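You operate a simulated robot arm through the tools that you are given. There is no shell and no other tool.

Carry out the task below with a simulated robot arm. There is one attempt and no reset: what you move stays moved.

## Task
Take the adapter off the test socket and check the job card's step on the check box.
Fine: adapter in the open drawer; plug the box in; guard shut; that step alone; one test. Set down upright: adapter.

The check looks at the end state, three seconds after you hand in, the way a careful person would. Anything else that was tipped, shoved, dropped, spilled or broken makes it a failure.

## Robot
A 7-joint arm with a two-finger parallel gripper, fixed in place. Base frame: the origin is at the foot of the arm, x ahead of it, y to its left, z up. Units: cm, degrees, N and s.
Its first joint turns from -149.0 to 149.0 degrees. Payload 3.43 kg.
The TCP is the grasp point between the finger pads, 3 cm short of the fingertips. In the tool frame z runs along the fingers and y along their closing line. The gripper opens to 9.4 cm. The fingers are 2.8 cm wide and 1 cm thick; the gripper's body (5 by 9.6 cm) begins 5.5 cm behind the TCP.
Orientation is told as [roll, pitch, yaw] about the base's x, y, z axes, in that order, counted from this pose: with the fingers straight down and closing along the base's y, the tool's x points along the base's -x, its y along +y and its z along -z.

## Interface
- The arm moves only by the tool step_arm. Its argument "plan" is a list of rows, each an object (a shift or turn left out is 0, a gripper value left out holds the last) with "delta_rot": the turn, a rotation vector about the base's x, y, z in rad, a list of three; "xyz": the shift along the base's x, y, z in mm, a list of three; "grip": the finger opening in mm, from 0 to 94. In form: [{"delta_rot": [ax, ay, az], "xyz": [dx, dy, dz], "grip": grip}, ...]. A call has 1 to 20 rows; each row is the pose to reach, as a shift and turn from the pose commanded when the call began. Each row takes 0.2 s and may step no farther than 5 cm and 8.6 degrees from the row before; otherwise, or with a gripper value out of range, the whole call is refused. Where a pose cannot be reached the arm comes as near as it can. A force on the tool above 40 N (or 10 N above the force at the start of the call, whichever is more), or a blocked arm, ends the call early, and 0.2 s more pass. The fingers move at their own pace (about 4.5 cm/s each) and stop on an object; they squeeze with about 40 N. The grip force told is the motor's: it shows also when the fingers shut on nothing. Time passes only in rows, and 0.2 s behind the last, so rows that repeat a pose let the fingers close. The reply holds the time, the measured pose of the TCP, the force on the tool along the base axes, the opening and the grip force, in the units named above and with some noise, with the torque about the TCP (base axes, N m) and any sound that the robot's microphone picked up.
- Cameras (640 x 400 px; columns grow to the right, rows downward): "scene" is fixed at [21.97, -65.06, 143.96]; the picture's right is [0.12, -0.99, 0.00], its down [-0.60, -0.07, -0.80] and it looks along [0.79, 0.10, -0.60] (base axes); focal length 295 px, centre (320, 200). "wrist" rides on the gripper at [7.6, 1.4, -10.2] in the tool frame; the picture's right is [-0.18, 0.98, 0.00], its down [-0.75, -0.14, -0.64] and it looks along [-0.63, -0.12, 0.77] (tool axes); focal length 243 px, centre (320, 200).
- capture(camera): a new picture of that camera. It takes no simulated time.
- measure_at(camera, pixels): for up to 12 pixels [column, row] of the newest picture of that camera ("zoom" is the newest enlarged one), the place [x, y, z] in the base frame of the surface seen there, good to about 0.2 cm. It takes no simulated time.
- enlarge(camera, box): a new picture of the part [left, top, right, bottom] of that camera's present view, enlarged. It takes no simulated time.
- close_job(): hands the job in; it is judged then, once.

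Open the gripper and draw the arm clear of the work before you hand the job in, unless the task says otherwise.

The tools are called after ">>>" by a JSON object that holds its "name" and its "arguments". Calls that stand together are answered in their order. step_arm: Moves the arm, as the interface text tells. Its arguments: {"type":"object","properties":{"plan":{"type":"array","items":{"type":"object","properties":{"delta_rot":{"type":"array","items":{"type":"number"}},"xyz":{"type":"array","items":{"type":"number"}},"grip":{"type":"number"}}}}},"required":["plan"]} The other tools are called the same way: capture (camera) takes a picture; measure_at (camera, pixels) gives the place of the surface under pixels of a picture; enlarge (camera, box) takes an enlarged picture of a part of a camera's view; close_job () hands the job in.

At the start:

```text
time_s: 0.0
tcp_pos: [97.41, -16.7, 115.77]
tool_rot: [0.0, -0.1, 0.0]
force: [-0.8, 0.4, 0.2]
moment: [-0.03, 0.03, 0.03]
gripper_width: 9.42
gripper_force: 0.1
```

scene: 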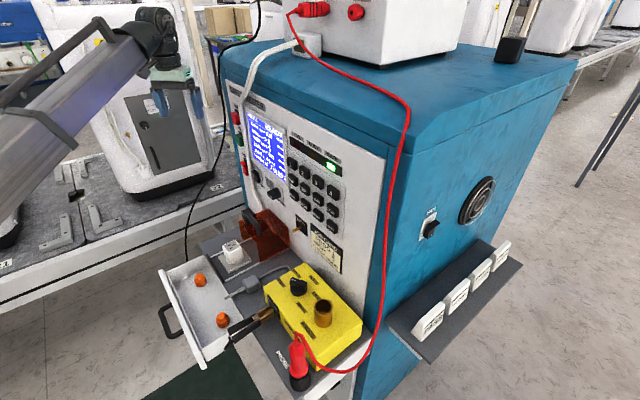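
wrist: 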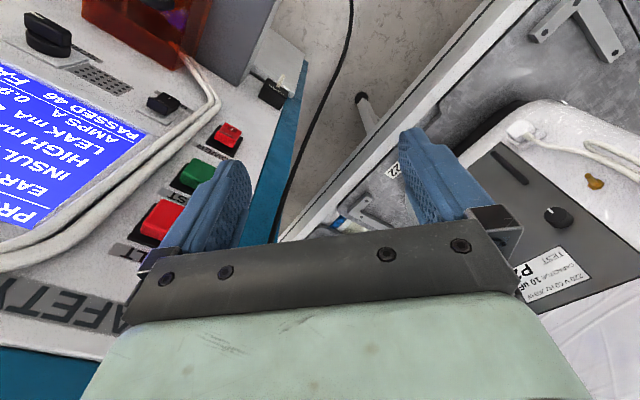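

The scene shows a test cabinet with screen, keypad, a shelf with an adapter, guard, a yellow check box and an open drawer. I'll enlarge several areas to read the labels and the job card.

>>> {"name": "enlarge", "arguments": {"camera": "scene", "box": [220, 80, 360, 170]}}

>>> {"name": "enlarge", "arguments": {"camera": "scene", "box": [150, 200, 380, 390]}}

>>> {"name": "enlarge", "arguments": {"camera": "scene", "box": [230, 190, 350, 280]}}

```text
4.44 times, centred on (290, 125) of scene
```

zoom: 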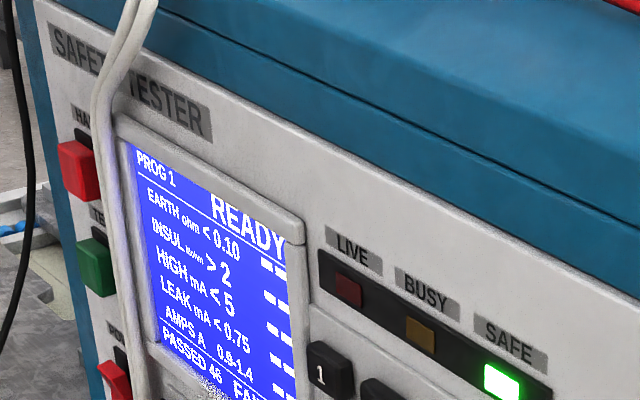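

```text
2.11 times, centred on (265, 295) of scene
```

zoom: 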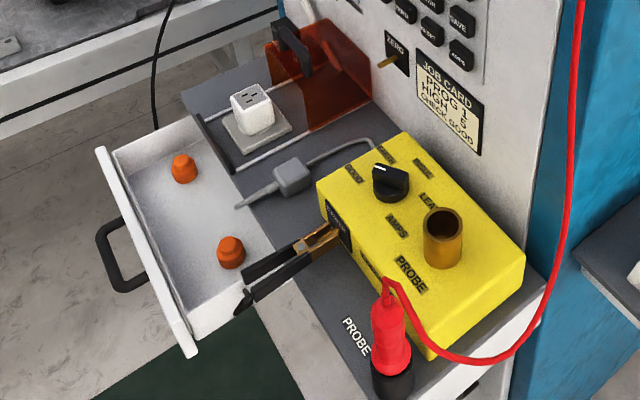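

```text
4.44 times, centred on (290, 235) of scene
```

zoom: 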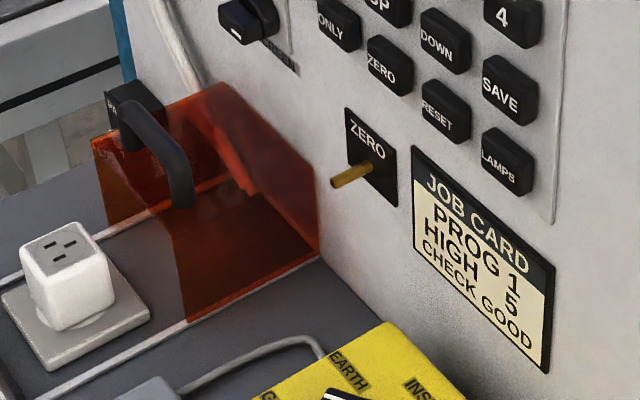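

Job card reads "PROG 1 / HIGH 5 / CHECK GOOD". I'll zoom more on the keypad, the box, the control column and the drawer.

>>> {"name": "enlarge", "arguments": {"camera": "scene", "box": [280, 150, 350, 200]}}

>>> {"name": "enlarge", "arguments": {"camera": "scene", "box": [280, 190, 350, 240]}}

>>> {"name": "enlarge", "arguments": {"camera": "scene", "box": [225, 100, 295, 150]}}

>>> {"name": "enlarge", "arguments": {"camera": "scene", "box": [225, 150, 295, 210]}}

>>> {"name": "enlarge", "arguments": {"camera": "scene", "box": [255, 255, 365, 325]}}

>>> {"name": "enlarge", "arguments": {"camera": "scene", "box": [240, 300, 370, 395]}}

>>> {"name": "enlarge", "arguments": {"camera": "scene", "box": [400, 180, 530, 345]}}

>>> {"name": "enlarge", "arguments": {"camera": "scene", "box": [270, 0, 420, 80]}}

>>> {"name": "enlarge", "arguments": {"camera": "scene", "box": [200, 200, 300, 300]}}

```text
8.00 times, centred on (315, 175) of scene
```

zoom: 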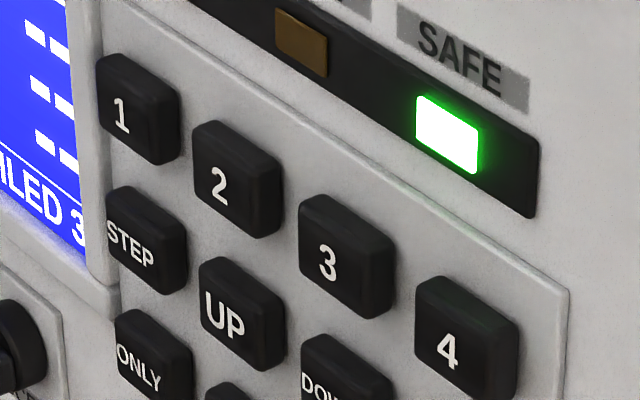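

```text
8.00 times, centred on (315, 215) of scene
```

zoom: 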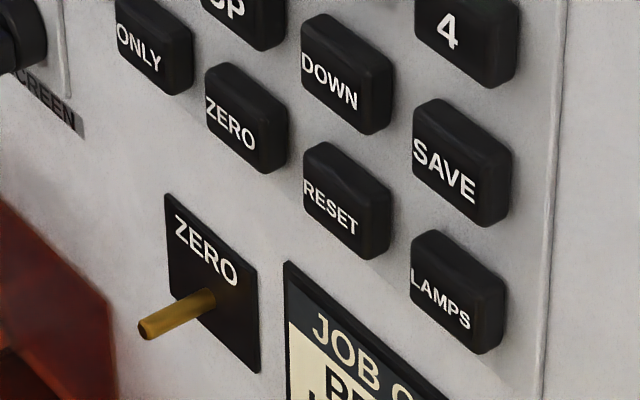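

```text
8.00 times, centred on (260, 125) of scene
```

zoom: 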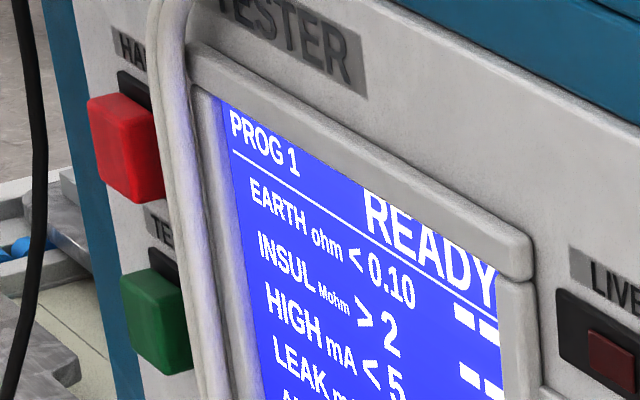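

```text
6.67 times, centred on (260, 180) of scene
```

zoom: 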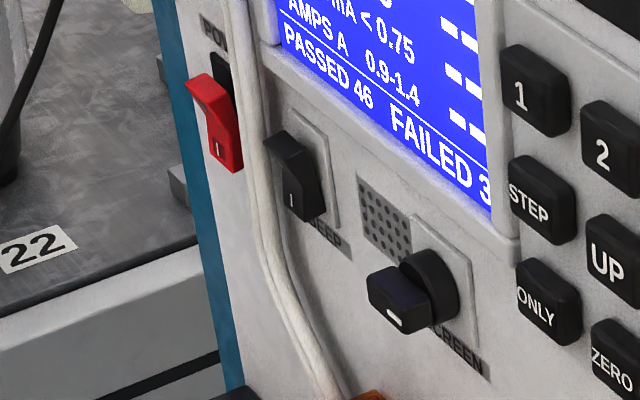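

```text
5.71 times, centred on (310, 290) of scene
```

zoom: 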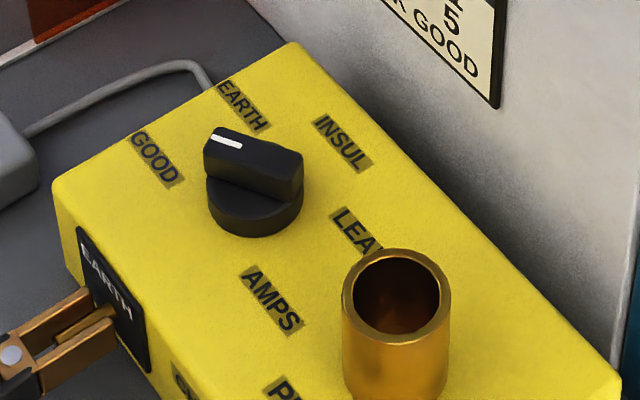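

```text
4.21 times, centred on (305, 348) of scene
```

zoom: 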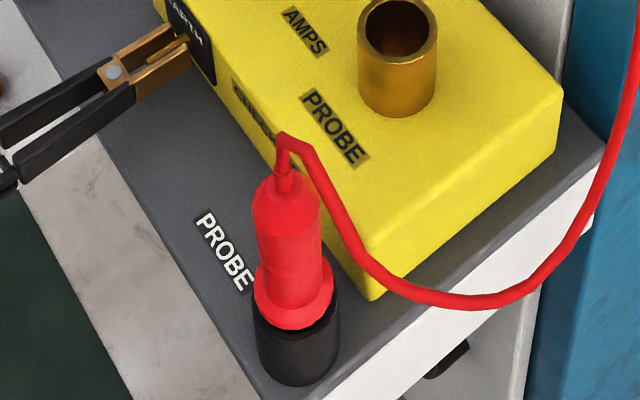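

```text
2.42 times, centred on (465, 262) of scene
```

zoom: 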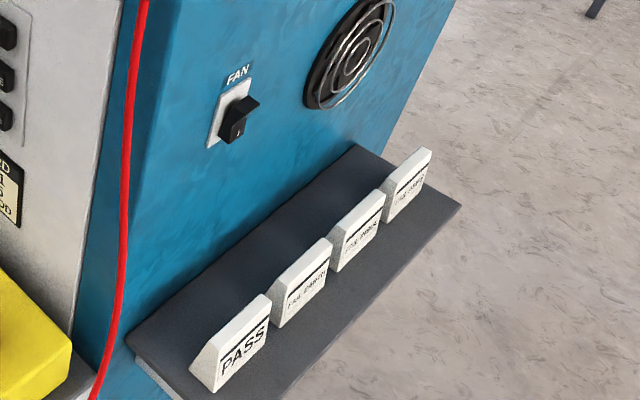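

```text
4.27 times, centred on (345, 40) of scene
```

zoom: 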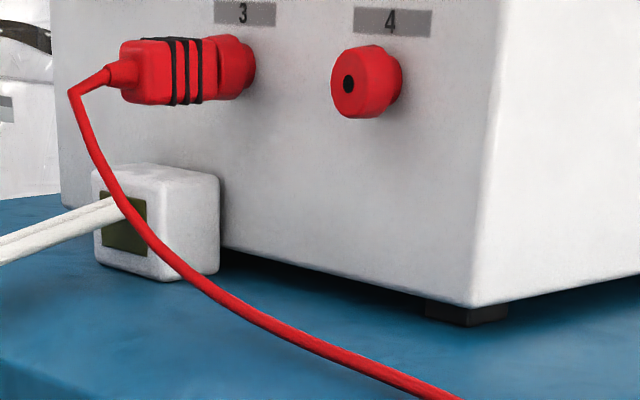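

```text
4.00 times, centred on (250, 250) of scene
```

zoom: 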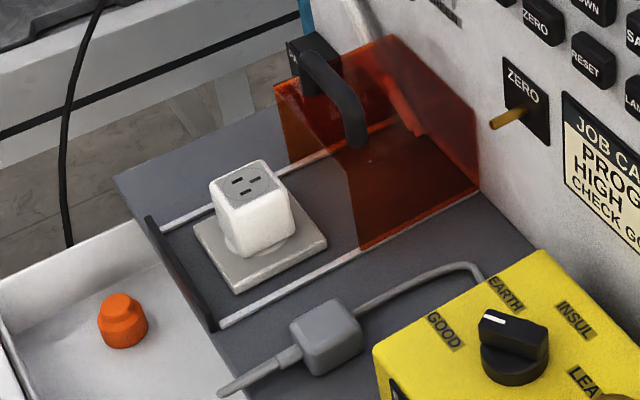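

I'll get coordinates for key items from the scene: adapter, socket plate, guard, plug, box, knob, buttons, drawer.

>>> {"name": "capture", "arguments": {"camera": "scene"}}

>>> {"name": "measure_at", "arguments": {"camera": "scene", "pixels": [[231, 245], [234, 258], [252, 212], [255, 230], [252, 285], [231, 295], [298, 284], [323, 306], [200, 280], [221, 320], [166, 318], [181, 270]]}}

>>> {"name": "measure_at", "arguments": {"camera": "scene", "pixels": [[235, 116], [240, 138], [244, 167], [294, 165], [308, 175], [320, 183], [334, 193], [295, 181], [295, 197], [256, 175], [276, 191], [302, 230]]}}

>>> {"name": "measure_at", "arguments": {"camera": "scene", "pixels": [[298, 360], [299, 385], [262, 315], [294, 270], [265, 287], [360, 325], [310, 368], [275, 290], [215, 245], [245, 300], [278, 345], [330, 260]]}}

```text
taken
```

scene: 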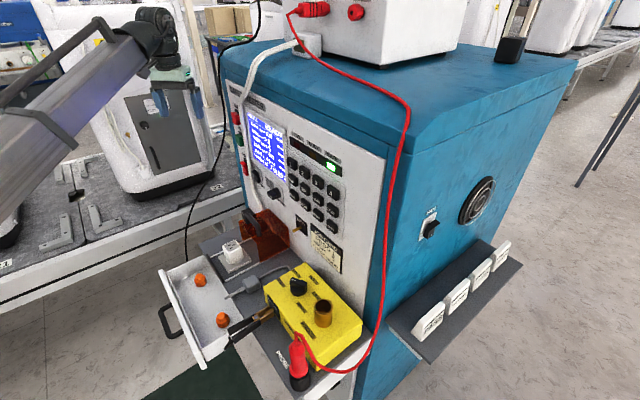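

```text
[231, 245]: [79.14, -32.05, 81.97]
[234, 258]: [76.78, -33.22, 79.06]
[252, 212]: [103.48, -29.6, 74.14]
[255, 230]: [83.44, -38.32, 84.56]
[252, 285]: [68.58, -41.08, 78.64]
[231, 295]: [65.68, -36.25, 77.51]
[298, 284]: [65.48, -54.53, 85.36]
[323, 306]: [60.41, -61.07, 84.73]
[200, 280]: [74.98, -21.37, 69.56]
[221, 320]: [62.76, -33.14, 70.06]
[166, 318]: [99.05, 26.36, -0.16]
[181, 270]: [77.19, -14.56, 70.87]
```

```text
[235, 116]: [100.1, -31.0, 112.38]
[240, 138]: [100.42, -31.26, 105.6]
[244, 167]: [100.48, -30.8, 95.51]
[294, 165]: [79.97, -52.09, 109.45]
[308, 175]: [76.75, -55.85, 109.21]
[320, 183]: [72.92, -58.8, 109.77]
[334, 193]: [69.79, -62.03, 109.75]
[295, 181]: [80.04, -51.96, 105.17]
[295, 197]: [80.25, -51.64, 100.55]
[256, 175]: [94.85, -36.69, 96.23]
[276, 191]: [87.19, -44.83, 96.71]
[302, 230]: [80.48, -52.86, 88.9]
```

```text
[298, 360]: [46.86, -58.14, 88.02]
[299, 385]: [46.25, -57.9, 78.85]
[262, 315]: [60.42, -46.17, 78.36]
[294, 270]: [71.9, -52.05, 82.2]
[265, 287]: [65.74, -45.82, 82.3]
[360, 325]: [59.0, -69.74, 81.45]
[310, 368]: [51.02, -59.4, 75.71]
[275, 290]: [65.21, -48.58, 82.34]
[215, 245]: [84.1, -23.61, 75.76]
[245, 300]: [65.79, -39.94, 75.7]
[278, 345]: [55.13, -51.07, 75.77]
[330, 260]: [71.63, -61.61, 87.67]
```

The panel faces roughly (-0.71, +0.71), with the adapter at (79,-32,82), so it sits at about 45° yaw. I'll turn the tool by -45° and move above the adapter for a closer wrist view.

>>> {"name": "step_arm", "arguments": {"plan": [{"xyz": [-22, -12, -8], "delta_rot": [0, 0, -0.08]}, {"xyz": [-44, -24, -16], "delta_rot": [0, 0, -0.16]}, {"xyz": [-66, -36, -24], "delta_rot": [0, 0, -0.24]}, {"xyz": [-88, -48, -32], "delta_rot": [0, 0, -0.32]}, {"xyz": [-110, -60, -40], "delta_rot": [0, 0, -0.4]}, {"xyz": [-132, -72, -48], "delta_rot": [0, 0, -0.48]}, {"xyz": [-154, -84, -56], "delta_rot": [0, 0, -0.56]}, {"xyz": [-176, -96, -64], "delta_rot": [0, 0, -0.64]}, {"xyz": [-198, -108, -72], "delta_rot": [0, 0, -0.72]}, {"xyz": [-214, -120, -80], "delta_rot": [0, 0, -0.785]}, {"xyz": [-214, -120, -80], "delta_rot": [0, 0, -0.785]}]}}

>>> {"name": "capture", "arguments": {"camera": "wrist"}}

>>> {"name": "capture", "arguments": {"camera": "scene"}}

```text
time_s: 2.4
tcp_pos: [76.22, -28.81, 107.75]
tool_rot: [0.0, 0.0, -45.0]
force: [-0.4, -0.4, 0.3]
moment: [-0.04, 0.0, 0.02]
gripper_width: 9.43
gripper_force: 0.0
```

```text
taken
```

wrist: 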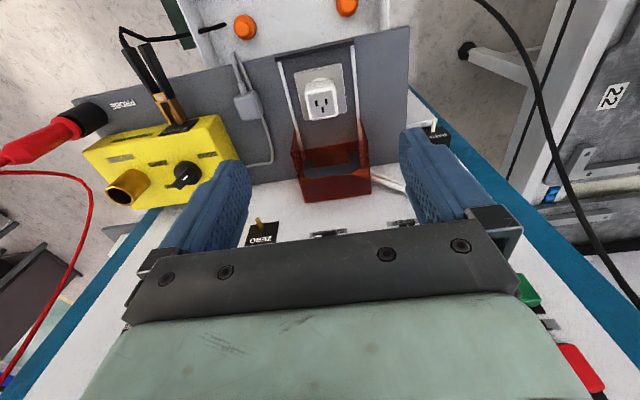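

```text
taken
```

scene: 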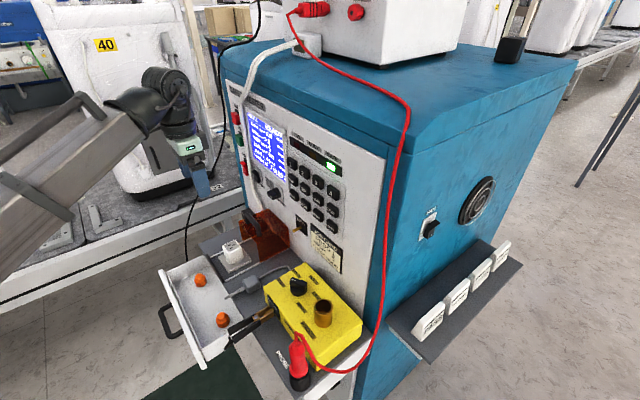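

The wrist sees the adapter at (320,95), plug at (247,100), knob at (183,175). I'll enlarge those areas.

>>> {"name": "enlarge", "arguments": {"camera": "wrist", "box": [220, 40, 380, 140]}}

>>> {"name": "enlarge", "arguments": {"camera": "wrist", "box": [80, 110, 240, 210]}}

>>> {"name": "enlarge", "arguments": {"camera": "wrist", "box": [70, 0, 400, 120]}}

>>> {"name": "measure_at", "arguments": {"camera": "wrist", "pixels": [[307, 83], [340, 81], [309, 118], [347, 112], [297, 70], [343, 65], [302, 130], [360, 122], [247, 105], [240, 65], [268, 160], [235, 97]]}}

>>> {"name": "measure_at", "arguments": {"camera": "wrist", "pixels": [[281, 60], [354, 45], [299, 150], [370, 200], [302, 202], [330, 166], [245, 27], [346, 5], [200, 30], [380, 20], [270, 50], [410, 30]]}}

```text
4.00 times, centred on (300, 90) of wrist
```

zoom: 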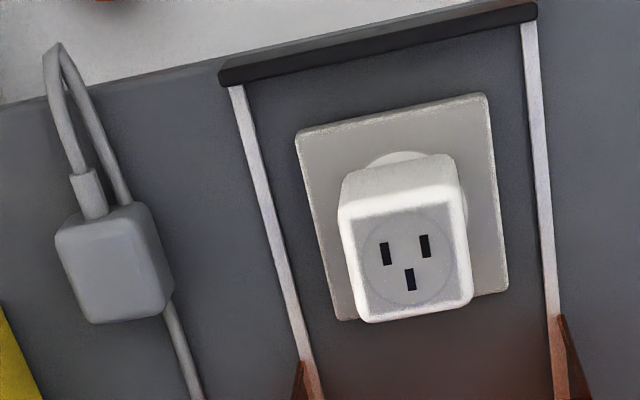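

```text
4.00 times, centred on (160, 160) of wrist
```

zoom: 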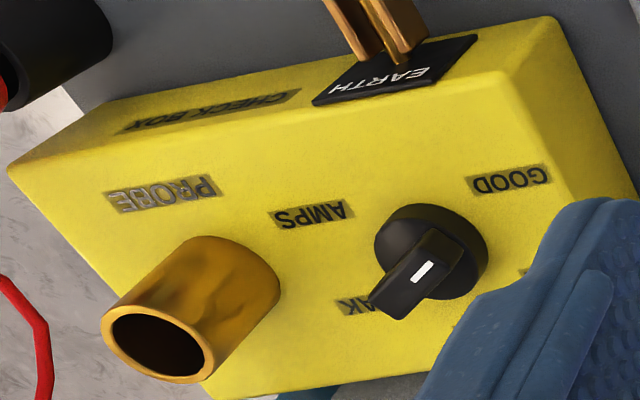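

```text
1.94 times, centred on (235, 60) of wrist
```

zoom: 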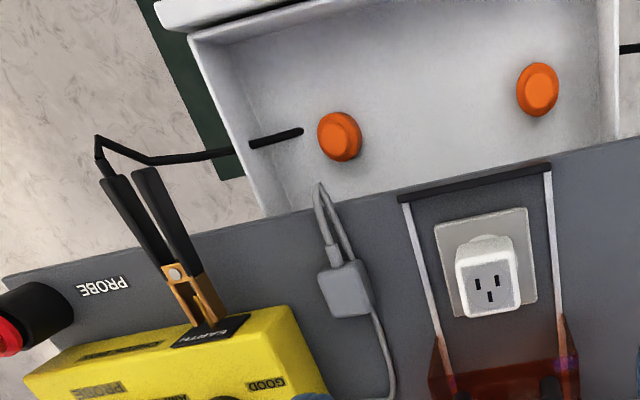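

```text
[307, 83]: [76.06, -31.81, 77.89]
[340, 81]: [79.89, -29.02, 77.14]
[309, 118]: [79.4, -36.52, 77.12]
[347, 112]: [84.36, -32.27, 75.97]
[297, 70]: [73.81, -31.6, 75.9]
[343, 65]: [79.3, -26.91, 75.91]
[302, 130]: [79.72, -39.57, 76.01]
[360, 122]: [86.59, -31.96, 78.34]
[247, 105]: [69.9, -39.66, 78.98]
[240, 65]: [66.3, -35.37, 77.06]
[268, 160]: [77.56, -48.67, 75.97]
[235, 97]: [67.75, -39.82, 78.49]
```

```text
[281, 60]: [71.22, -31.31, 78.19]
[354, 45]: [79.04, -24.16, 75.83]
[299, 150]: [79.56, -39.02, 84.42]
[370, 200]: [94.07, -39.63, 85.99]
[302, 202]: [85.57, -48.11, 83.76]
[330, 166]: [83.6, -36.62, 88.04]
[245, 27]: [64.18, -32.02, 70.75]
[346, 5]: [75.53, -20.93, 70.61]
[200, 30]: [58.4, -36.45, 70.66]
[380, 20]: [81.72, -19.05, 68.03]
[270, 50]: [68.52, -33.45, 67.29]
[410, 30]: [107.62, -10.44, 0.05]
```

I'll measure the adapter's corners and the plug precisely in a fresh zoom.

>>> {"name": "enlarge", "arguments": {"camera": "wrist", "box": [220, 40, 380, 140]}}

>>> {"name": "measure_at", "arguments": {"camera": "zoom", "pixels": [[346, 216], [454, 192], [366, 314], [466, 296], [345, 180], [452, 160], [410, 230], [300, 140], [486, 98], [340, 318], [504, 285], [395, 160]]}}

>>> {"name": "measure_at", "arguments": {"camera": "zoom", "pixels": [[62, 240], [135, 212], [92, 318], [168, 300], [75, 220], [88, 195], [120, 270], [55, 50], [90, 150], [115, 190], [190, 370], [230, 75]]}}

```text
4.00 times, centred on (300, 90) of wrist
```

zoom: 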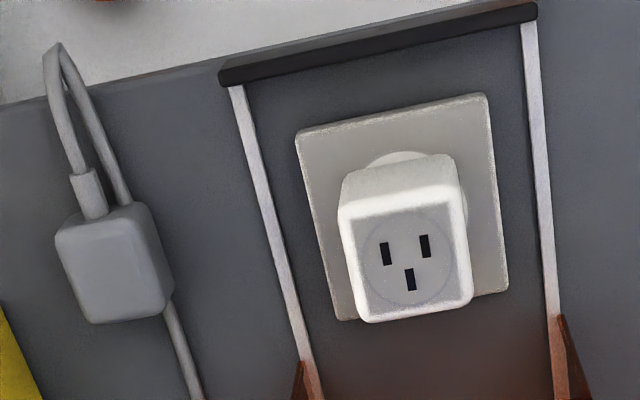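

```text
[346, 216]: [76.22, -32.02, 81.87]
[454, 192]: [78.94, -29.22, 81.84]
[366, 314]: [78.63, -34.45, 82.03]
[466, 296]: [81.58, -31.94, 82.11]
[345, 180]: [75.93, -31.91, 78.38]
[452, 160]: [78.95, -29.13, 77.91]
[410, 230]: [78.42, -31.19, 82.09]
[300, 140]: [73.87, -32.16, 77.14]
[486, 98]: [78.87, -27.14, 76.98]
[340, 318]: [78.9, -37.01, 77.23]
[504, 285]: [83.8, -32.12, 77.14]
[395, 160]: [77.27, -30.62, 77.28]
```

```text
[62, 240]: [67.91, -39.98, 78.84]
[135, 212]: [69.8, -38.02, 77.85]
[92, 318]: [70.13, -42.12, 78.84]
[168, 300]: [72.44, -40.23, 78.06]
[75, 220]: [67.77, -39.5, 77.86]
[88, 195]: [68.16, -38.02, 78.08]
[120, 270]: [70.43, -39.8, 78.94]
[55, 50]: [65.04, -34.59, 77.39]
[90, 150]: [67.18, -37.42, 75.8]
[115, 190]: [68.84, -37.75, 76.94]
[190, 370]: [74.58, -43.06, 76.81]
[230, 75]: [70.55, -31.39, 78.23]
```

Adapter centre ≈ (78.9,-32.0), top z 82.1, about 4 cm wide at 45°. I'll descend above it with fingers opened to 70 mm, down to TCP z=81 (tips 78, above the plate at 77.1).

>>> {"name": "step_arm", "arguments": {"plan": [{"xyz": [10, -12, -20], "grip": 70}, {"xyz": [26.8, -31.4, -50]}, {"xyz": [26.8, -31.4, -90]}, {"xyz": [26.8, -31.4, -130]}, {"xyz": [26.8, -31.4, -170]}, {"xyz": [26.8, -31.4, -185]}, {"xyz": [26.8, -31.4, -185]}]}}

>>> {"name": "capture", "arguments": {"camera": "wrist"}}

>>> {"name": "capture", "arguments": {"camera": "scene"}}

```text
time_s: 4.0
tcp_pos: [78.6, -31.82, 89.3]
tool_rot: [0.0, 0.1, -44.9]
force: [-0.3, -0.5, 0.1]
moment: [0.03, -0.01, -0.03]
gripper_width: 7.0
gripper_force: 0.0
```

```text
taken
```

wrist: 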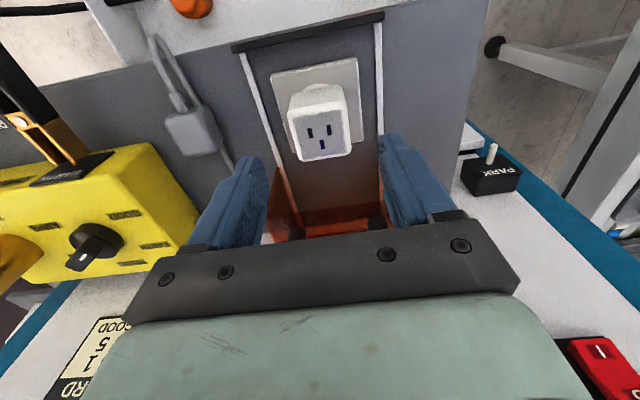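

```text
taken
```

scene: 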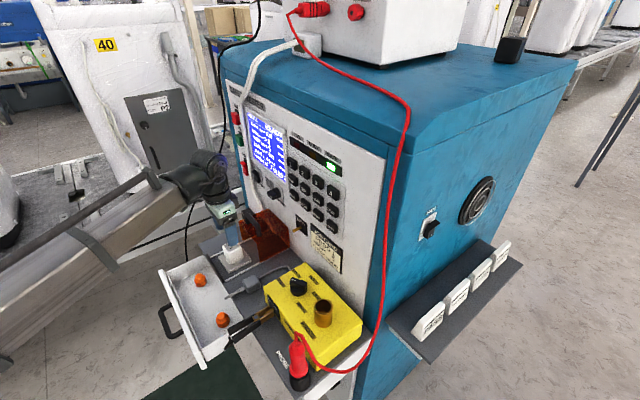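

The adapter sits centred between the fingers. I'll go down the last 8 cm and close.

>>> {"name": "step_arm", "arguments": {"plan": [{"xyz": [1, -1, -25]}, {"xyz": [1.5, -1.5, -50]}, {"xyz": [1.5, -1.5, -70]}, {"xyz": [1.5, -1.5, -82]}, {"xyz": [1.5, -1.5, -82], "grip": 20}, {"xyz": [1.5, -1.5, -82], "grip": 20}, {"xyz": [1.5, -1.5, -82], "grip": 20}, {"xyz": [1.5, -1.5, -82], "grip": 20}]}}

>>> {"name": "capture", "arguments": {"camera": "wrist"}}

```text
time_s: 5.8
tcp_pos: [78.77, -32.0, 81.13]
tool_rot: [0.0, -0.1, -45.0]
force: [0.5, -0.4, -0.3]
moment: [0.0, -0.02, -0.02]
gripper_width: 4.85
gripper_force: 39.9
```

```text
taken
```

wrist: 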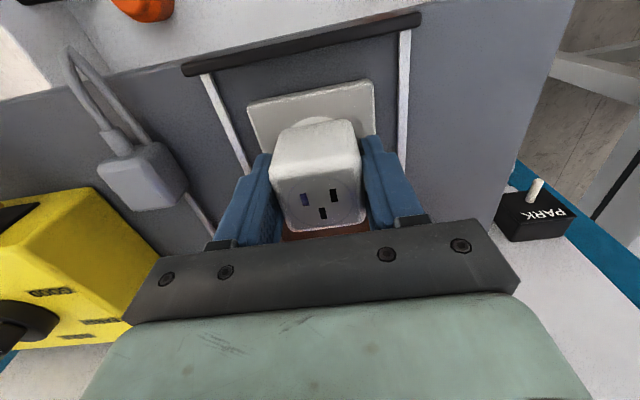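

The adapter is gripped (4.85 cm, 40 N). I'll pull it straight up and watch the force.

>>> {"name": "step_arm", "arguments": {"plan": [{"xyz": [0, 0, 5], "grip": 20}, {"xyz": [0, 0, 10]}, {"xyz": [0, 0, 16]}, {"xyz": [0, 0, 24]}, {"xyz": [0, 0, 35]}, {"xyz": [0, 0, 50]}, {"xyz": [0, 0, 70]}, {"xyz": [0, 0, 90]}, {"xyz": [0, 0, 90]}]}}

>>> {"name": "capture", "arguments": {"camera": "wrist"}}

>>> {"name": "enlarge", "arguments": {"camera": "scene", "box": [180, 180, 300, 290]}}

```text
time_s: 7.8
tcp_pos: [78.87, -31.9, 90.1]
tool_rot: [0.0, 0.0, -45.1]
force: [0.7, 0.3, -1.4]
moment: [0.01, -0.01, 0.0]
gripper_width: 4.4
gripper_force: 39.6
```

```text
taken
```

wrist: 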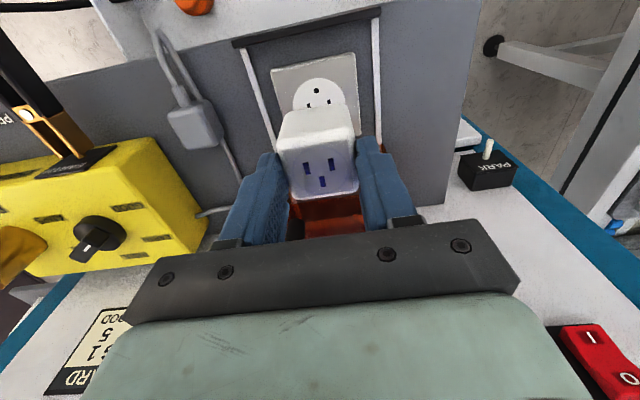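

```text
3.64 times, centred on (240, 235) of scene
```

zoom: 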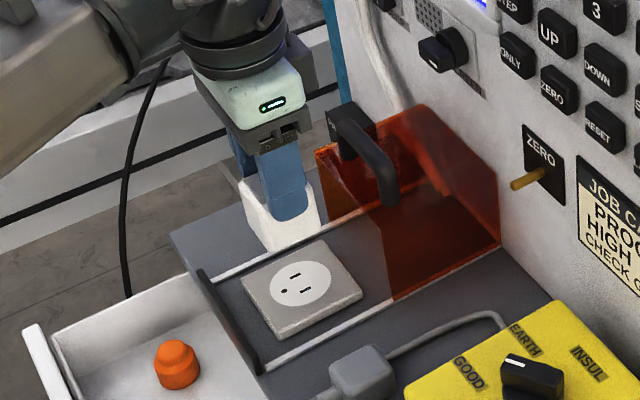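

The adapter is off and shows the socket beneath it. I'll zoom in on the socket holes and the adapter in the wrist view.

>>> {"name": "enlarge", "arguments": {"camera": "wrist", "box": [260, 50, 380, 125]}}

>>> {"name": "measure_at", "arguments": {"camera": "zoom", "pixels": [[301, 218], [270, 288], [367, 274], [220, 250], [378, 210], [300, 150], [60, 110], [500, 20]]}}

>>> {"name": "enlarge", "arguments": {"camera": "scene", "box": [220, 235, 280, 275]}}

>>> {"name": "enlarge", "arguments": {"camera": "wrist", "box": [130, 20, 260, 220]}}

```text
5.33 times, centred on (320, 88) of wrist
```

zoom: 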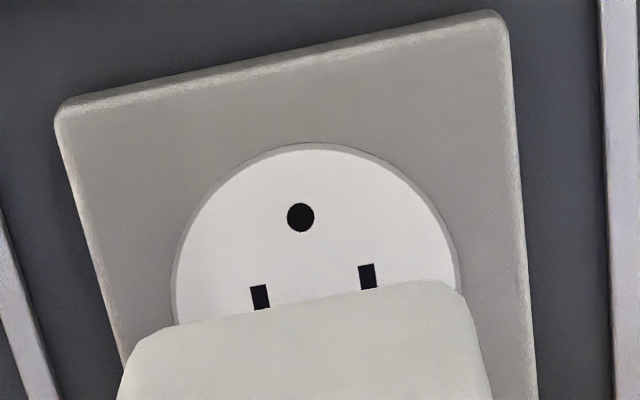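

```text
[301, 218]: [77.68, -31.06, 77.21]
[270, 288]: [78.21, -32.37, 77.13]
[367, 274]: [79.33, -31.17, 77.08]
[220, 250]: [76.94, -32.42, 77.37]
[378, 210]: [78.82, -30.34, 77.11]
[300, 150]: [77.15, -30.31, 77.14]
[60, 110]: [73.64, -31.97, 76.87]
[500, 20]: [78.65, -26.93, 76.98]
```

```text
10.00 times, centred on (250, 255) of scene
```

zoom: 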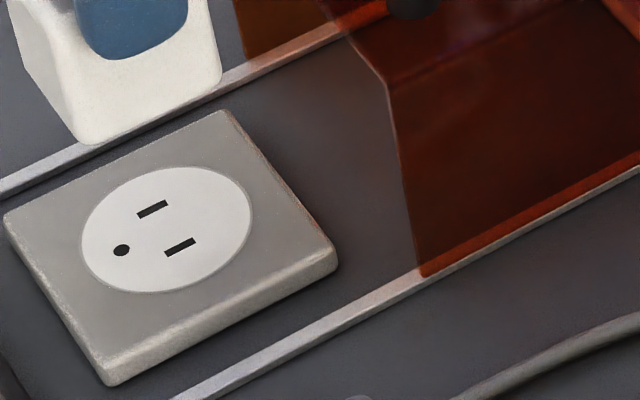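

```text
2.00 times, centred on (195, 120) of wrist
```

zoom: 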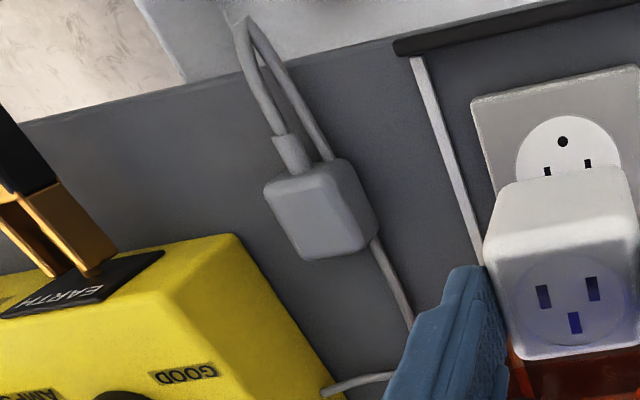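

Next, carry the adapter over the drawer at z≈92 and look before lowering.

>>> {"name": "step_arm", "arguments": {"plan": [{"xyz": [-10, 5, 10], "grip": 20}, {"xyz": [-30, 20, 20]}, {"xyz": [-60, 38, 20]}, {"xyz": [-90, 54, 20]}, {"xyz": [-90, 54, 20]}]}}

>>> {"name": "capture", "arguments": {"camera": "wrist"}}

>>> {"name": "enlarge", "arguments": {"camera": "scene", "box": [140, 200, 300, 380]}}

```text
time_s: 9.0
tcp_pos: [69.78, -26.56, 92.04]
tool_rot: [0.0, 0.0, -45.0]
force: [-0.3, 0.5, -0.8]
moment: [-0.01, -0.02, 0.02]
gripper_width: 4.39
gripper_force: 40.2
```

```text
taken
```

wrist: 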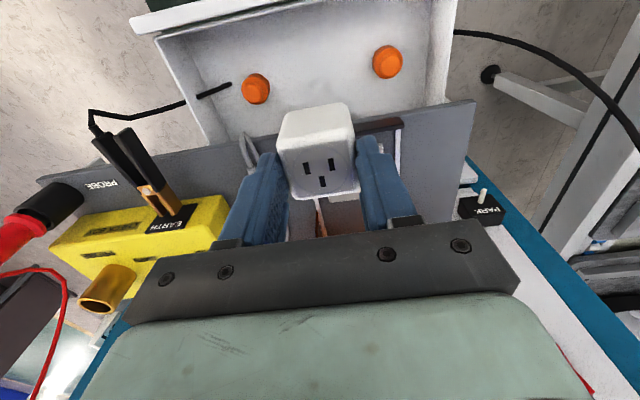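

```text
2.22 times, centred on (220, 290) of scene
```

zoom: 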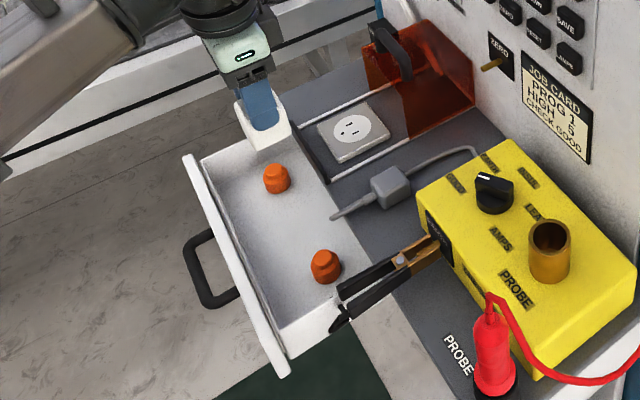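

I'll measure the drawer's floor, walls and cones, and the adapter underside from the scene.

>>> {"name": "measure_at", "arguments": {"camera": "zoom", "pixels": [[300, 230], [250, 230], [230, 200], [285, 310], [240, 260], [280, 185], [322, 265], [190, 170], [278, 365], [330, 180], [262, 155], [330, 250]]}}

>>> {"name": "measure_at", "arguments": {"camera": "wrist", "pixels": [[300, 60], [330, 80], [240, 118], [380, 100], [340, 30], [255, 85], [388, 58], [200, 70], [430, 60], [290, 100], [170, 40], [250, 140]]}}

```text
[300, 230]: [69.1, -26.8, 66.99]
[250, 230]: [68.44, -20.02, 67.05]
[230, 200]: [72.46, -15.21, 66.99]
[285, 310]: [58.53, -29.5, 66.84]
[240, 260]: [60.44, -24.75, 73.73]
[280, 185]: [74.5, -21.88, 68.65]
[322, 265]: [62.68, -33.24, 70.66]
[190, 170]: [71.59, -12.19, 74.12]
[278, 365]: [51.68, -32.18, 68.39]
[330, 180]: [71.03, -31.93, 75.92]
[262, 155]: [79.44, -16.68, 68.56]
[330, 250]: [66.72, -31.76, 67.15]
```

```text
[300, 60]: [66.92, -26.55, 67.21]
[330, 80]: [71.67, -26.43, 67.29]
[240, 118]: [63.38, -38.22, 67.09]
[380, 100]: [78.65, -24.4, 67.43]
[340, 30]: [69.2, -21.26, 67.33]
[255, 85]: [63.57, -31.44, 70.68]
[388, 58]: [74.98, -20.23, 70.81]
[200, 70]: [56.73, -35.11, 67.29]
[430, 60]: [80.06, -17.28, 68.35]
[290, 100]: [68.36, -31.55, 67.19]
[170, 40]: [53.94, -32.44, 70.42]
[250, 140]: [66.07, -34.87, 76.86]
```

I'll look closely at the held adapter's underside in the scene to know how far its base lies below the TCP.

>>> {"name": "enlarge", "arguments": {"camera": "scene", "box": [230, 220, 290, 280]}}

>>> {"name": "measure_at", "arguments": {"camera": "zoom", "pixels": [[135, 170], [200, 190], [180, 220], [230, 180], [160, 60], [90, 20], [330, 100], [380, 250], [100, 150], [140, 240]]}}

```text
6.67 times, centred on (260, 250) of scene
```

zoom: 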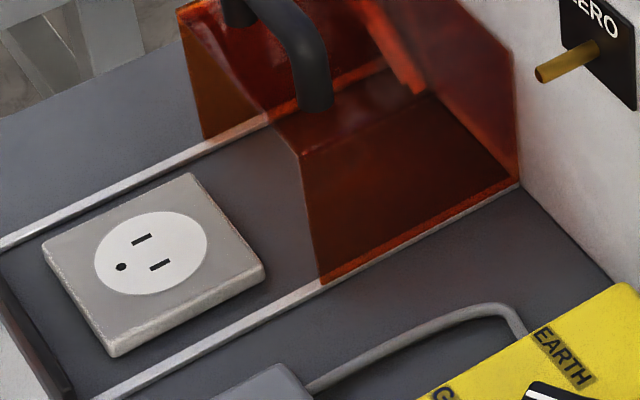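

```text
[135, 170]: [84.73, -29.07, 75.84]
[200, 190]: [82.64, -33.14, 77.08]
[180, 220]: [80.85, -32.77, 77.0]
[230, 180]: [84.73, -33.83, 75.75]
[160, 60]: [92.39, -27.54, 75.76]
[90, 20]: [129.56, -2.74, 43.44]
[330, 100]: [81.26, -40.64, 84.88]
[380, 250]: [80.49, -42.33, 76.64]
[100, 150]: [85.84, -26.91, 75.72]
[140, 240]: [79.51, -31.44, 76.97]
```

The adapter is around scene pixel (194,260); I'll zoom there instead.

>>> {"name": "enlarge", "arguments": {"camera": "scene", "box": [170, 230, 225, 280]}}

>>> {"name": "measure_at", "arguments": {"camera": "zoom", "pixels": [[240, 255], [260, 270], [300, 300], [380, 260], [310, 270], [250, 240], [350, 275], [330, 260]]}}

```text
8.00 times, centred on (198, 255) of scene
```

zoom: 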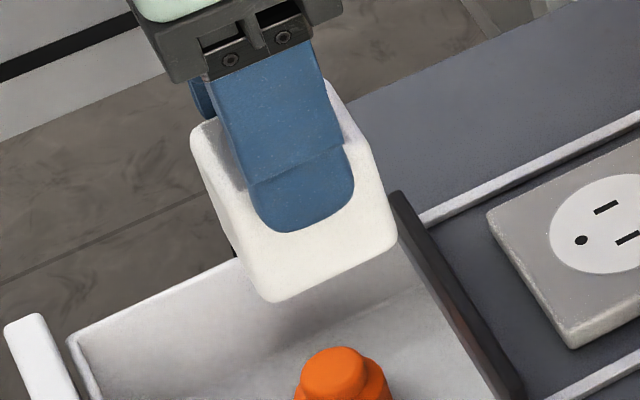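

```text
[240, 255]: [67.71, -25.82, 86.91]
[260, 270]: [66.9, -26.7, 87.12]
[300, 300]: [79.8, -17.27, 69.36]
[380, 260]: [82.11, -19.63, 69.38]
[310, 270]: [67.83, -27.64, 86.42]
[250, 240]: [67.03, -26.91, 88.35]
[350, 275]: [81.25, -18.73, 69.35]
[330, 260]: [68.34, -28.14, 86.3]
```

The adapter slid to about 6 cm from TCP to its base (pins maybe below). I'll shift 1.2 cm toward the drawer front and lower to z≈77.5, well above contact.

>>> {"name": "step_arm", "arguments": {"plan": [{"xyz": [-4, 4, 0], "grip": 20}, {"xyz": [-9, 8, -10]}, {"xyz": [-9, 8, -40]}, {"xyz": [-9, 8, -75]}, {"xyz": [-9, 8, -110]}, {"xyz": [-9, 8, -135]}, {"xyz": [-9, 8, -145]}, {"xyz": [-9, 8, -145]}]}}

>>> {"name": "capture", "arguments": {"camera": "wrist"}}

>>> {"name": "enlarge", "arguments": {"camera": "scene", "box": [150, 240, 260, 340]}}

```text
time_s: 10.8
tcp_pos: [68.85, -25.69, 77.59]
tool_rot: [0.0, 0.0, -45.0]
force: [1.0, -0.2, -1.4]
moment: [-0.06, -0.01, 0.05]
gripper_width: 4.39
gripper_force: 39.6
```

```text
taken
```

wrist: 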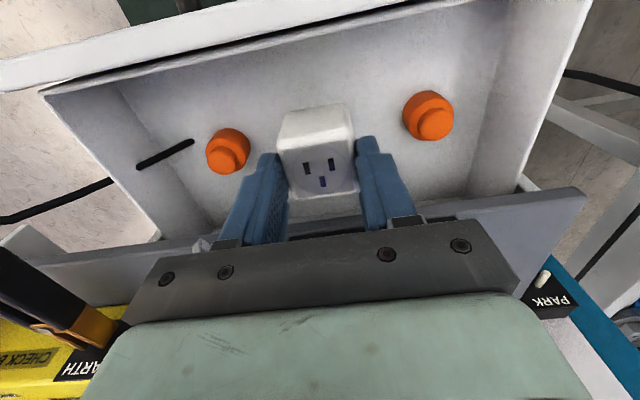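

```text
4.00 times, centred on (205, 290) of scene
```

zoom: 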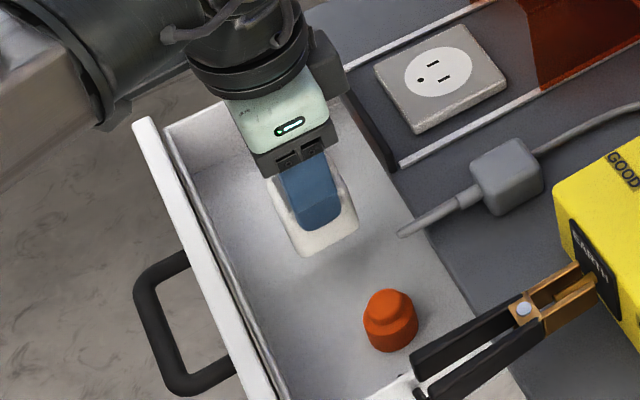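

The adapter hangs clear between the cones. I'll lower in small steps while checking force.

>>> {"name": "step_arm", "arguments": {"plan": [{"xyz": [0, 0, -6]}, {"xyz": [0, 0, -12]}, {"xyz": [0, 0, -18]}, {"xyz": [0, 0, -22]}]}}

```text
time_s: 11.8
tcp_pos: [68.8, -25.79, 75.43]
tool_rot: [0.1, 0.0, -45.1]
force: [0.1, -0.4, -0.4]
moment: [0.0, 0.02, -0.01]
gripper_width: 4.42
gripper_force: 40.0
```

No contact yet at z=75.4; I keep lowering in 3 mm steps.

>>> {"name": "step_arm", "arguments": {"plan": [{"xyz": [0, 0, -3]}, {"xyz": [0, 0, -6]}, {"xyz": [0, 0, -8]}]}}

>>> {"name": "enlarge", "arguments": {"camera": "scene", "box": [170, 260, 240, 320]}}

```text
time_s: 12.6
tcp_pos: [68.93, -25.87, 74.58]
tool_rot: [0.0, 0.0, -44.9]
force: [-0.9, 0.9, -0.7]
moment: [-0.04, -0.02, -0.04]
gripper_width: 4.4
gripper_force: 40.2
```

```text
6.67 times, centred on (205, 290) of scene
```

zoom: 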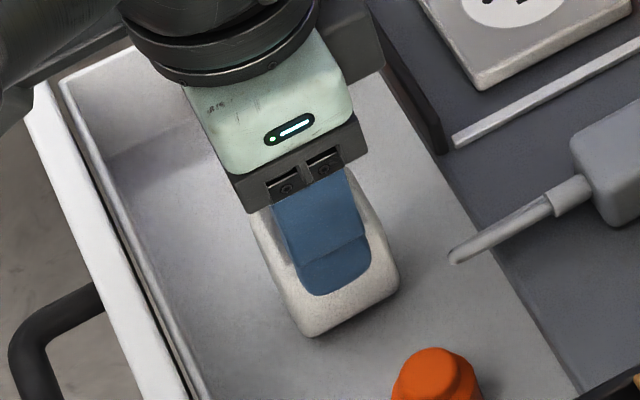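

I'll measure the adapter's lower edge against the nearby floor.

>>> {"name": "measure_at", "arguments": {"camera": "zoom", "pixels": [[310, 328], [312, 320], [385, 290], [330, 315], [320, 345], [360, 320], [300, 300], [275, 240]]}}

>>> {"name": "step_arm", "arguments": {"plan": [{"xyz": [0, 0, -2]}, {"xyz": [0, 0, -4]}, {"xyz": [0, 0, -6]}]}}

```text
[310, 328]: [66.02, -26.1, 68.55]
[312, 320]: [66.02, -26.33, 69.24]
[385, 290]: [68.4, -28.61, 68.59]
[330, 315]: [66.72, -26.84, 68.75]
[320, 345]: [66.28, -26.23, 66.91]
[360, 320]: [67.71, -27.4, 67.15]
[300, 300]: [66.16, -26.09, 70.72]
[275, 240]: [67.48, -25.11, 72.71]
```

```text
time_s: 13.4
tcp_pos: [68.9, -25.87, 74.02]
tool_rot: [-0.1, -0.1, -45.0]
force: [-0.6, 0.5, 4.6]
moment: [0.05, 0.03, -0.03]
gripper_width: 4.41
gripper_force: 40.1
```

Force 4.6 N up shows contact with the floor at z=74.0. I'll press 1 mm more to settle it, then release.

>>> {"name": "step_arm", "arguments": {"plan": [{"xyz": [0, 0, -1]}, {"xyz": [0, 0, -1]}]}}

>>> {"name": "capture", "arguments": {"camera": "wrist"}}

```text
time_s: 14.0
tcp_pos: [68.95, -25.81, 74.01]
tool_rot: [-0.1, -0.1, -45.0]
force: [0.0, -0.9, 33.0]
moment: [0.02, 0.13, -0.01]
gripper_width: 4.39
gripper_force: 39.5
```

```text
taken
```

wrist: 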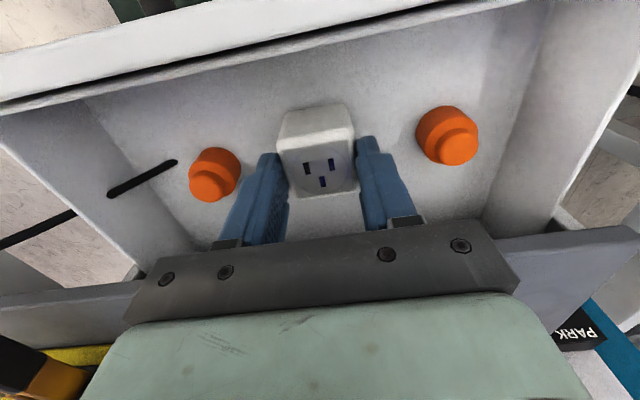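

Firm contact (33 N). I ease up 1 mm and open the fingers gradually to 65 mm, then rise.

>>> {"name": "step_arm", "arguments": {"plan": [{"xyz": [0, 0, 1]}, {"xyz": [0, 0, 1], "grip": 46}, {"xyz": [0, 0, 1], "grip": 52}, {"xyz": [0, 0, 1], "grip": 58}, {"xyz": [0, 0, 1], "grip": 65}, {"xyz": [0, 0, 1], "grip": 65}, {"xyz": [0, 0, 20]}, {"xyz": [0, 0, 50]}, {"xyz": [0, 0, 90]}, {"xyz": [0, 0, 130]}, {"xyz": [0, 0, 170]}, {"xyz": [0, 0, 170]}]}}

>>> {"name": "capture", "arguments": {"camera": "wrist"}}

>>> {"name": "enlarge", "arguments": {"camera": "scene", "box": [150, 240, 280, 350]}}

```text
time_s: 16.6
tcp_pos: [68.94, -25.88, 90.96]
tool_rot: [-0.1, -0.1, -45.0]
force: [0.1, 0.7, 0.4]
moment: [0.01, -0.01, 0.0]
gripper_width: 6.52
gripper_force: 0.0
```

```text
taken
```

wrist: 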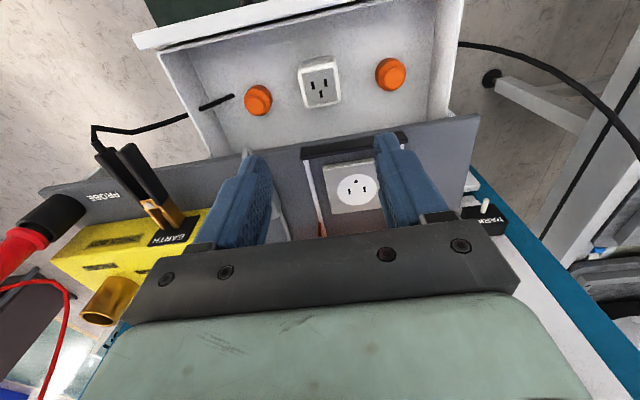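

```text
3.64 times, centred on (215, 295) of scene
```

zoom: 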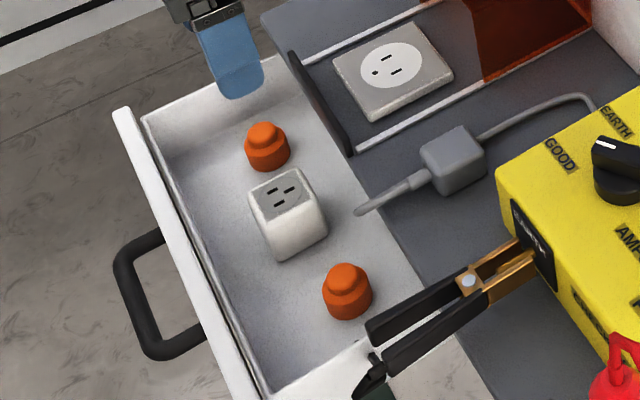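

The adapter stands upright in the drawer between the cones. Next I study the grey plug.

>>> {"name": "enlarge", "arguments": {"camera": "scene", "box": [225, 260, 285, 310]}}

>>> {"name": "measure_at", "arguments": {"camera": "zoom", "pixels": [[245, 185], [312, 145], [360, 195], [300, 235], [300, 270], [365, 230], [255, 230], [200, 245], [100, 290], [330, 250], [420, 130], [230, 250]]}}

```text
8.00 times, centred on (255, 285) of scene
```

zoom: 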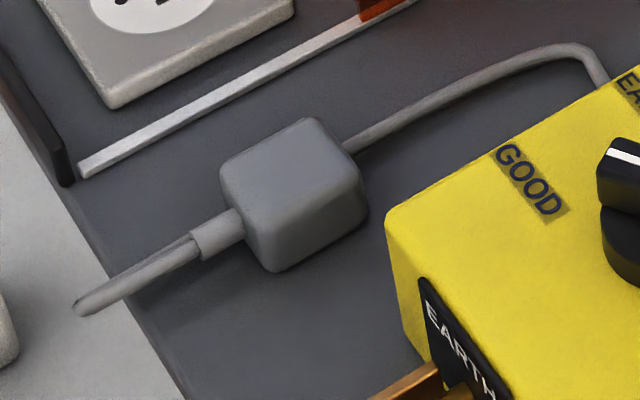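

```text
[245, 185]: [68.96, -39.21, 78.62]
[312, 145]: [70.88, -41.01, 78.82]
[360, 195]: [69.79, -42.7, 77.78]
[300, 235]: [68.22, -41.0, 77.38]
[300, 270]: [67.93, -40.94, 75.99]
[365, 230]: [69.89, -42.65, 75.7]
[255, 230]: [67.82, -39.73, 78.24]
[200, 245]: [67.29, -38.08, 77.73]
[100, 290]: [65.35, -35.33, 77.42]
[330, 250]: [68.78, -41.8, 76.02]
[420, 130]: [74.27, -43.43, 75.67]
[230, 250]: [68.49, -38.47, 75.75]
```

The plug seems to be a side-entry body lying flat with cord toward the drawer. I'll move above it at z≈92 for a better view from the wrist.

>>> {"name": "step_arm", "arguments": {"plan": [{"xyz": [0, -35, 10], "grip": 60}, {"xyz": [4, -70, 20]}, {"xyz": [8, -105, 20]}, {"xyz": [11, -143, 20]}, {"xyz": [11, -143, 20]}]}}

>>> {"name": "capture", "arguments": {"camera": "wrist"}}

>>> {"name": "enlarge", "arguments": {"camera": "wrist", "box": [220, 40, 420, 180]}}

>>> {"name": "measure_at", "arguments": {"camera": "wrist", "pixels": [[320, 100], [320, 120], [300, 110], [340, 110], [250, 140], [240, 200]]}}

```text
time_s: 17.8
tcp_pos: [70.08, -40.09, 93.09]
tool_rot: [0.0, 0.1, -45.0]
force: [0.2, -0.5, -0.2]
moment: [0.03, 0.02, -0.02]
gripper_width: 6.01
gripper_force: 0.1
```

```text
taken
```

wrist: 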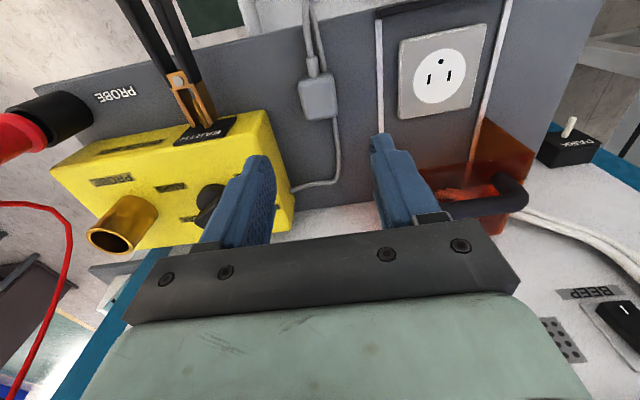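

```text
2.86 times, centred on (320, 110) of wrist
```

zoom: 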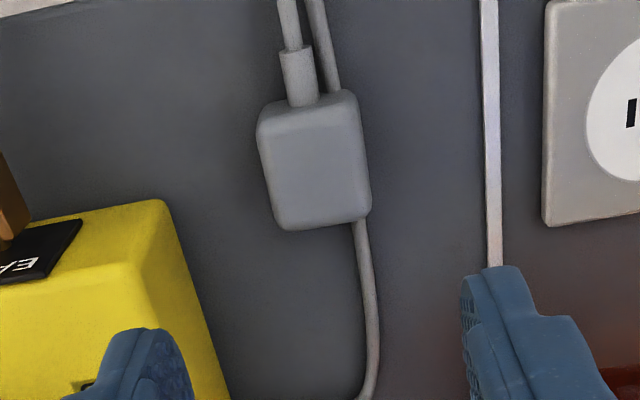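

```text
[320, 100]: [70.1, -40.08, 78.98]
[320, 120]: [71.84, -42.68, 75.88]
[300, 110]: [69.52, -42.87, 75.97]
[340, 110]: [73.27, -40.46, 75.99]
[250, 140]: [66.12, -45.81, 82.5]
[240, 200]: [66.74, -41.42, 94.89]
```

I'll measure the plug's top edges in this zoom.

>>> {"name": "measure_at", "arguments": {"camera": "zoom", "pixels": [[268, 140], [352, 122], [284, 220], [365, 208], [320, 170], [262, 160], [366, 160], [320, 215], [310, 130], [300, 75], [330, 60], [362, 240]]}}

>>> {"name": "measure_at", "arguments": {"camera": "zoom", "pixels": [[160, 205], [220, 390], [548, 180], [600, 215], [630, 112], [256, 115], [320, 228], [275, 222], [345, 225], [368, 215], [300, 100], [350, 92]]}}

```text
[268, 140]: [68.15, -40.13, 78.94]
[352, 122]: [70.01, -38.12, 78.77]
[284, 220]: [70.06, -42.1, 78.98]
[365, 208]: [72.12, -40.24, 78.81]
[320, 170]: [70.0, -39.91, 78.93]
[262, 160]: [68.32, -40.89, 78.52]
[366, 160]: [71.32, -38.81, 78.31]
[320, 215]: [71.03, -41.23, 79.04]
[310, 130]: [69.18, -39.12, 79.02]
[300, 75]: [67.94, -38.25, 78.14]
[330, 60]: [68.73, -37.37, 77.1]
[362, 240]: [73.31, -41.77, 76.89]
```

```text
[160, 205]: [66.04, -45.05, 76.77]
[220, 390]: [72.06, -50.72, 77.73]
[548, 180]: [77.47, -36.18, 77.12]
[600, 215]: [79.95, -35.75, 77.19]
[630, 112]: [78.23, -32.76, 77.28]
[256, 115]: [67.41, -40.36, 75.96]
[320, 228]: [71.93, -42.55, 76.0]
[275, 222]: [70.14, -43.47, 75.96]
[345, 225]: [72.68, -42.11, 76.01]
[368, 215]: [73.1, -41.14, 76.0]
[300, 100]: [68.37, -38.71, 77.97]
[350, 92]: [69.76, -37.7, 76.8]
```

Plug top centre ≈ (70.05,-40.13). Now I measure the socket holes and disc precisely.

>>> {"name": "enlarge", "arguments": {"camera": "wrist", "box": [390, 20, 490, 120]}}

```text
4.00 times, centred on (440, 70) of wrist
```

zoom: 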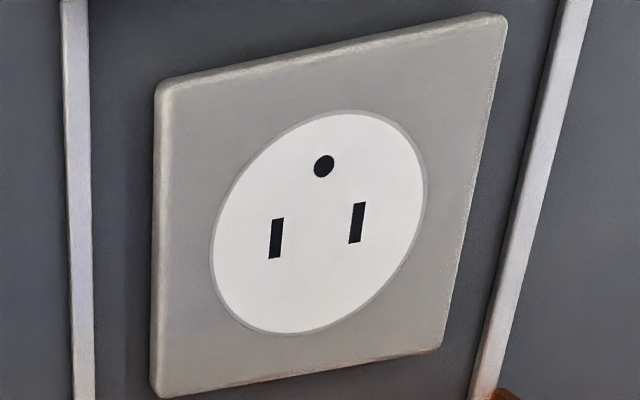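

>>> {"name": "measure_at", "arguments": {"camera": "zoom", "pixels": [[324, 166], [276, 238], [357, 222], [212, 250], [427, 190], [345, 113], [290, 331], [160, 84], [504, 18], [158, 394], [440, 348], [320, 225]]}}

>>> {"name": "measure_at", "arguments": {"camera": "scene", "pixels": [[243, 256]]}}

>>> {"name": "enlarge", "arguments": {"camera": "scene", "box": [190, 225, 270, 320]}}

```text
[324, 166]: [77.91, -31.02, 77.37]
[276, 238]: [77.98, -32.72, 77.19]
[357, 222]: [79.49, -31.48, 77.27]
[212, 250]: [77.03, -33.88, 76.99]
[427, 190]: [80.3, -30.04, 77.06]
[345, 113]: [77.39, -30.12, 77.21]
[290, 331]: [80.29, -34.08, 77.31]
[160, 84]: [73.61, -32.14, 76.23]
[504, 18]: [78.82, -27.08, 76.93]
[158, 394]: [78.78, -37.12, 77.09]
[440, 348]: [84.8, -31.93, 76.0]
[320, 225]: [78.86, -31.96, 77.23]
```

```text
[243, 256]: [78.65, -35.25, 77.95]
```

```text
4.21 times, centred on (230, 272) of scene
```

zoom: 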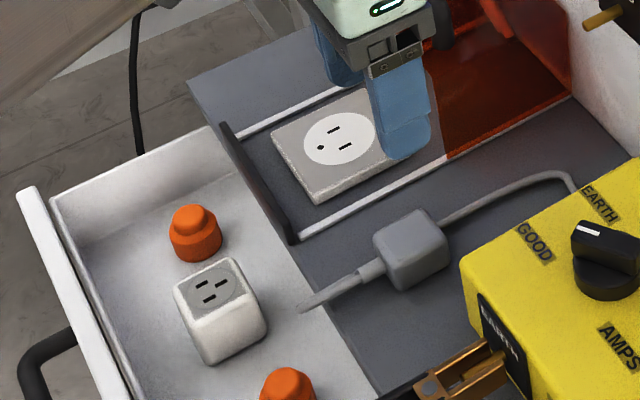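

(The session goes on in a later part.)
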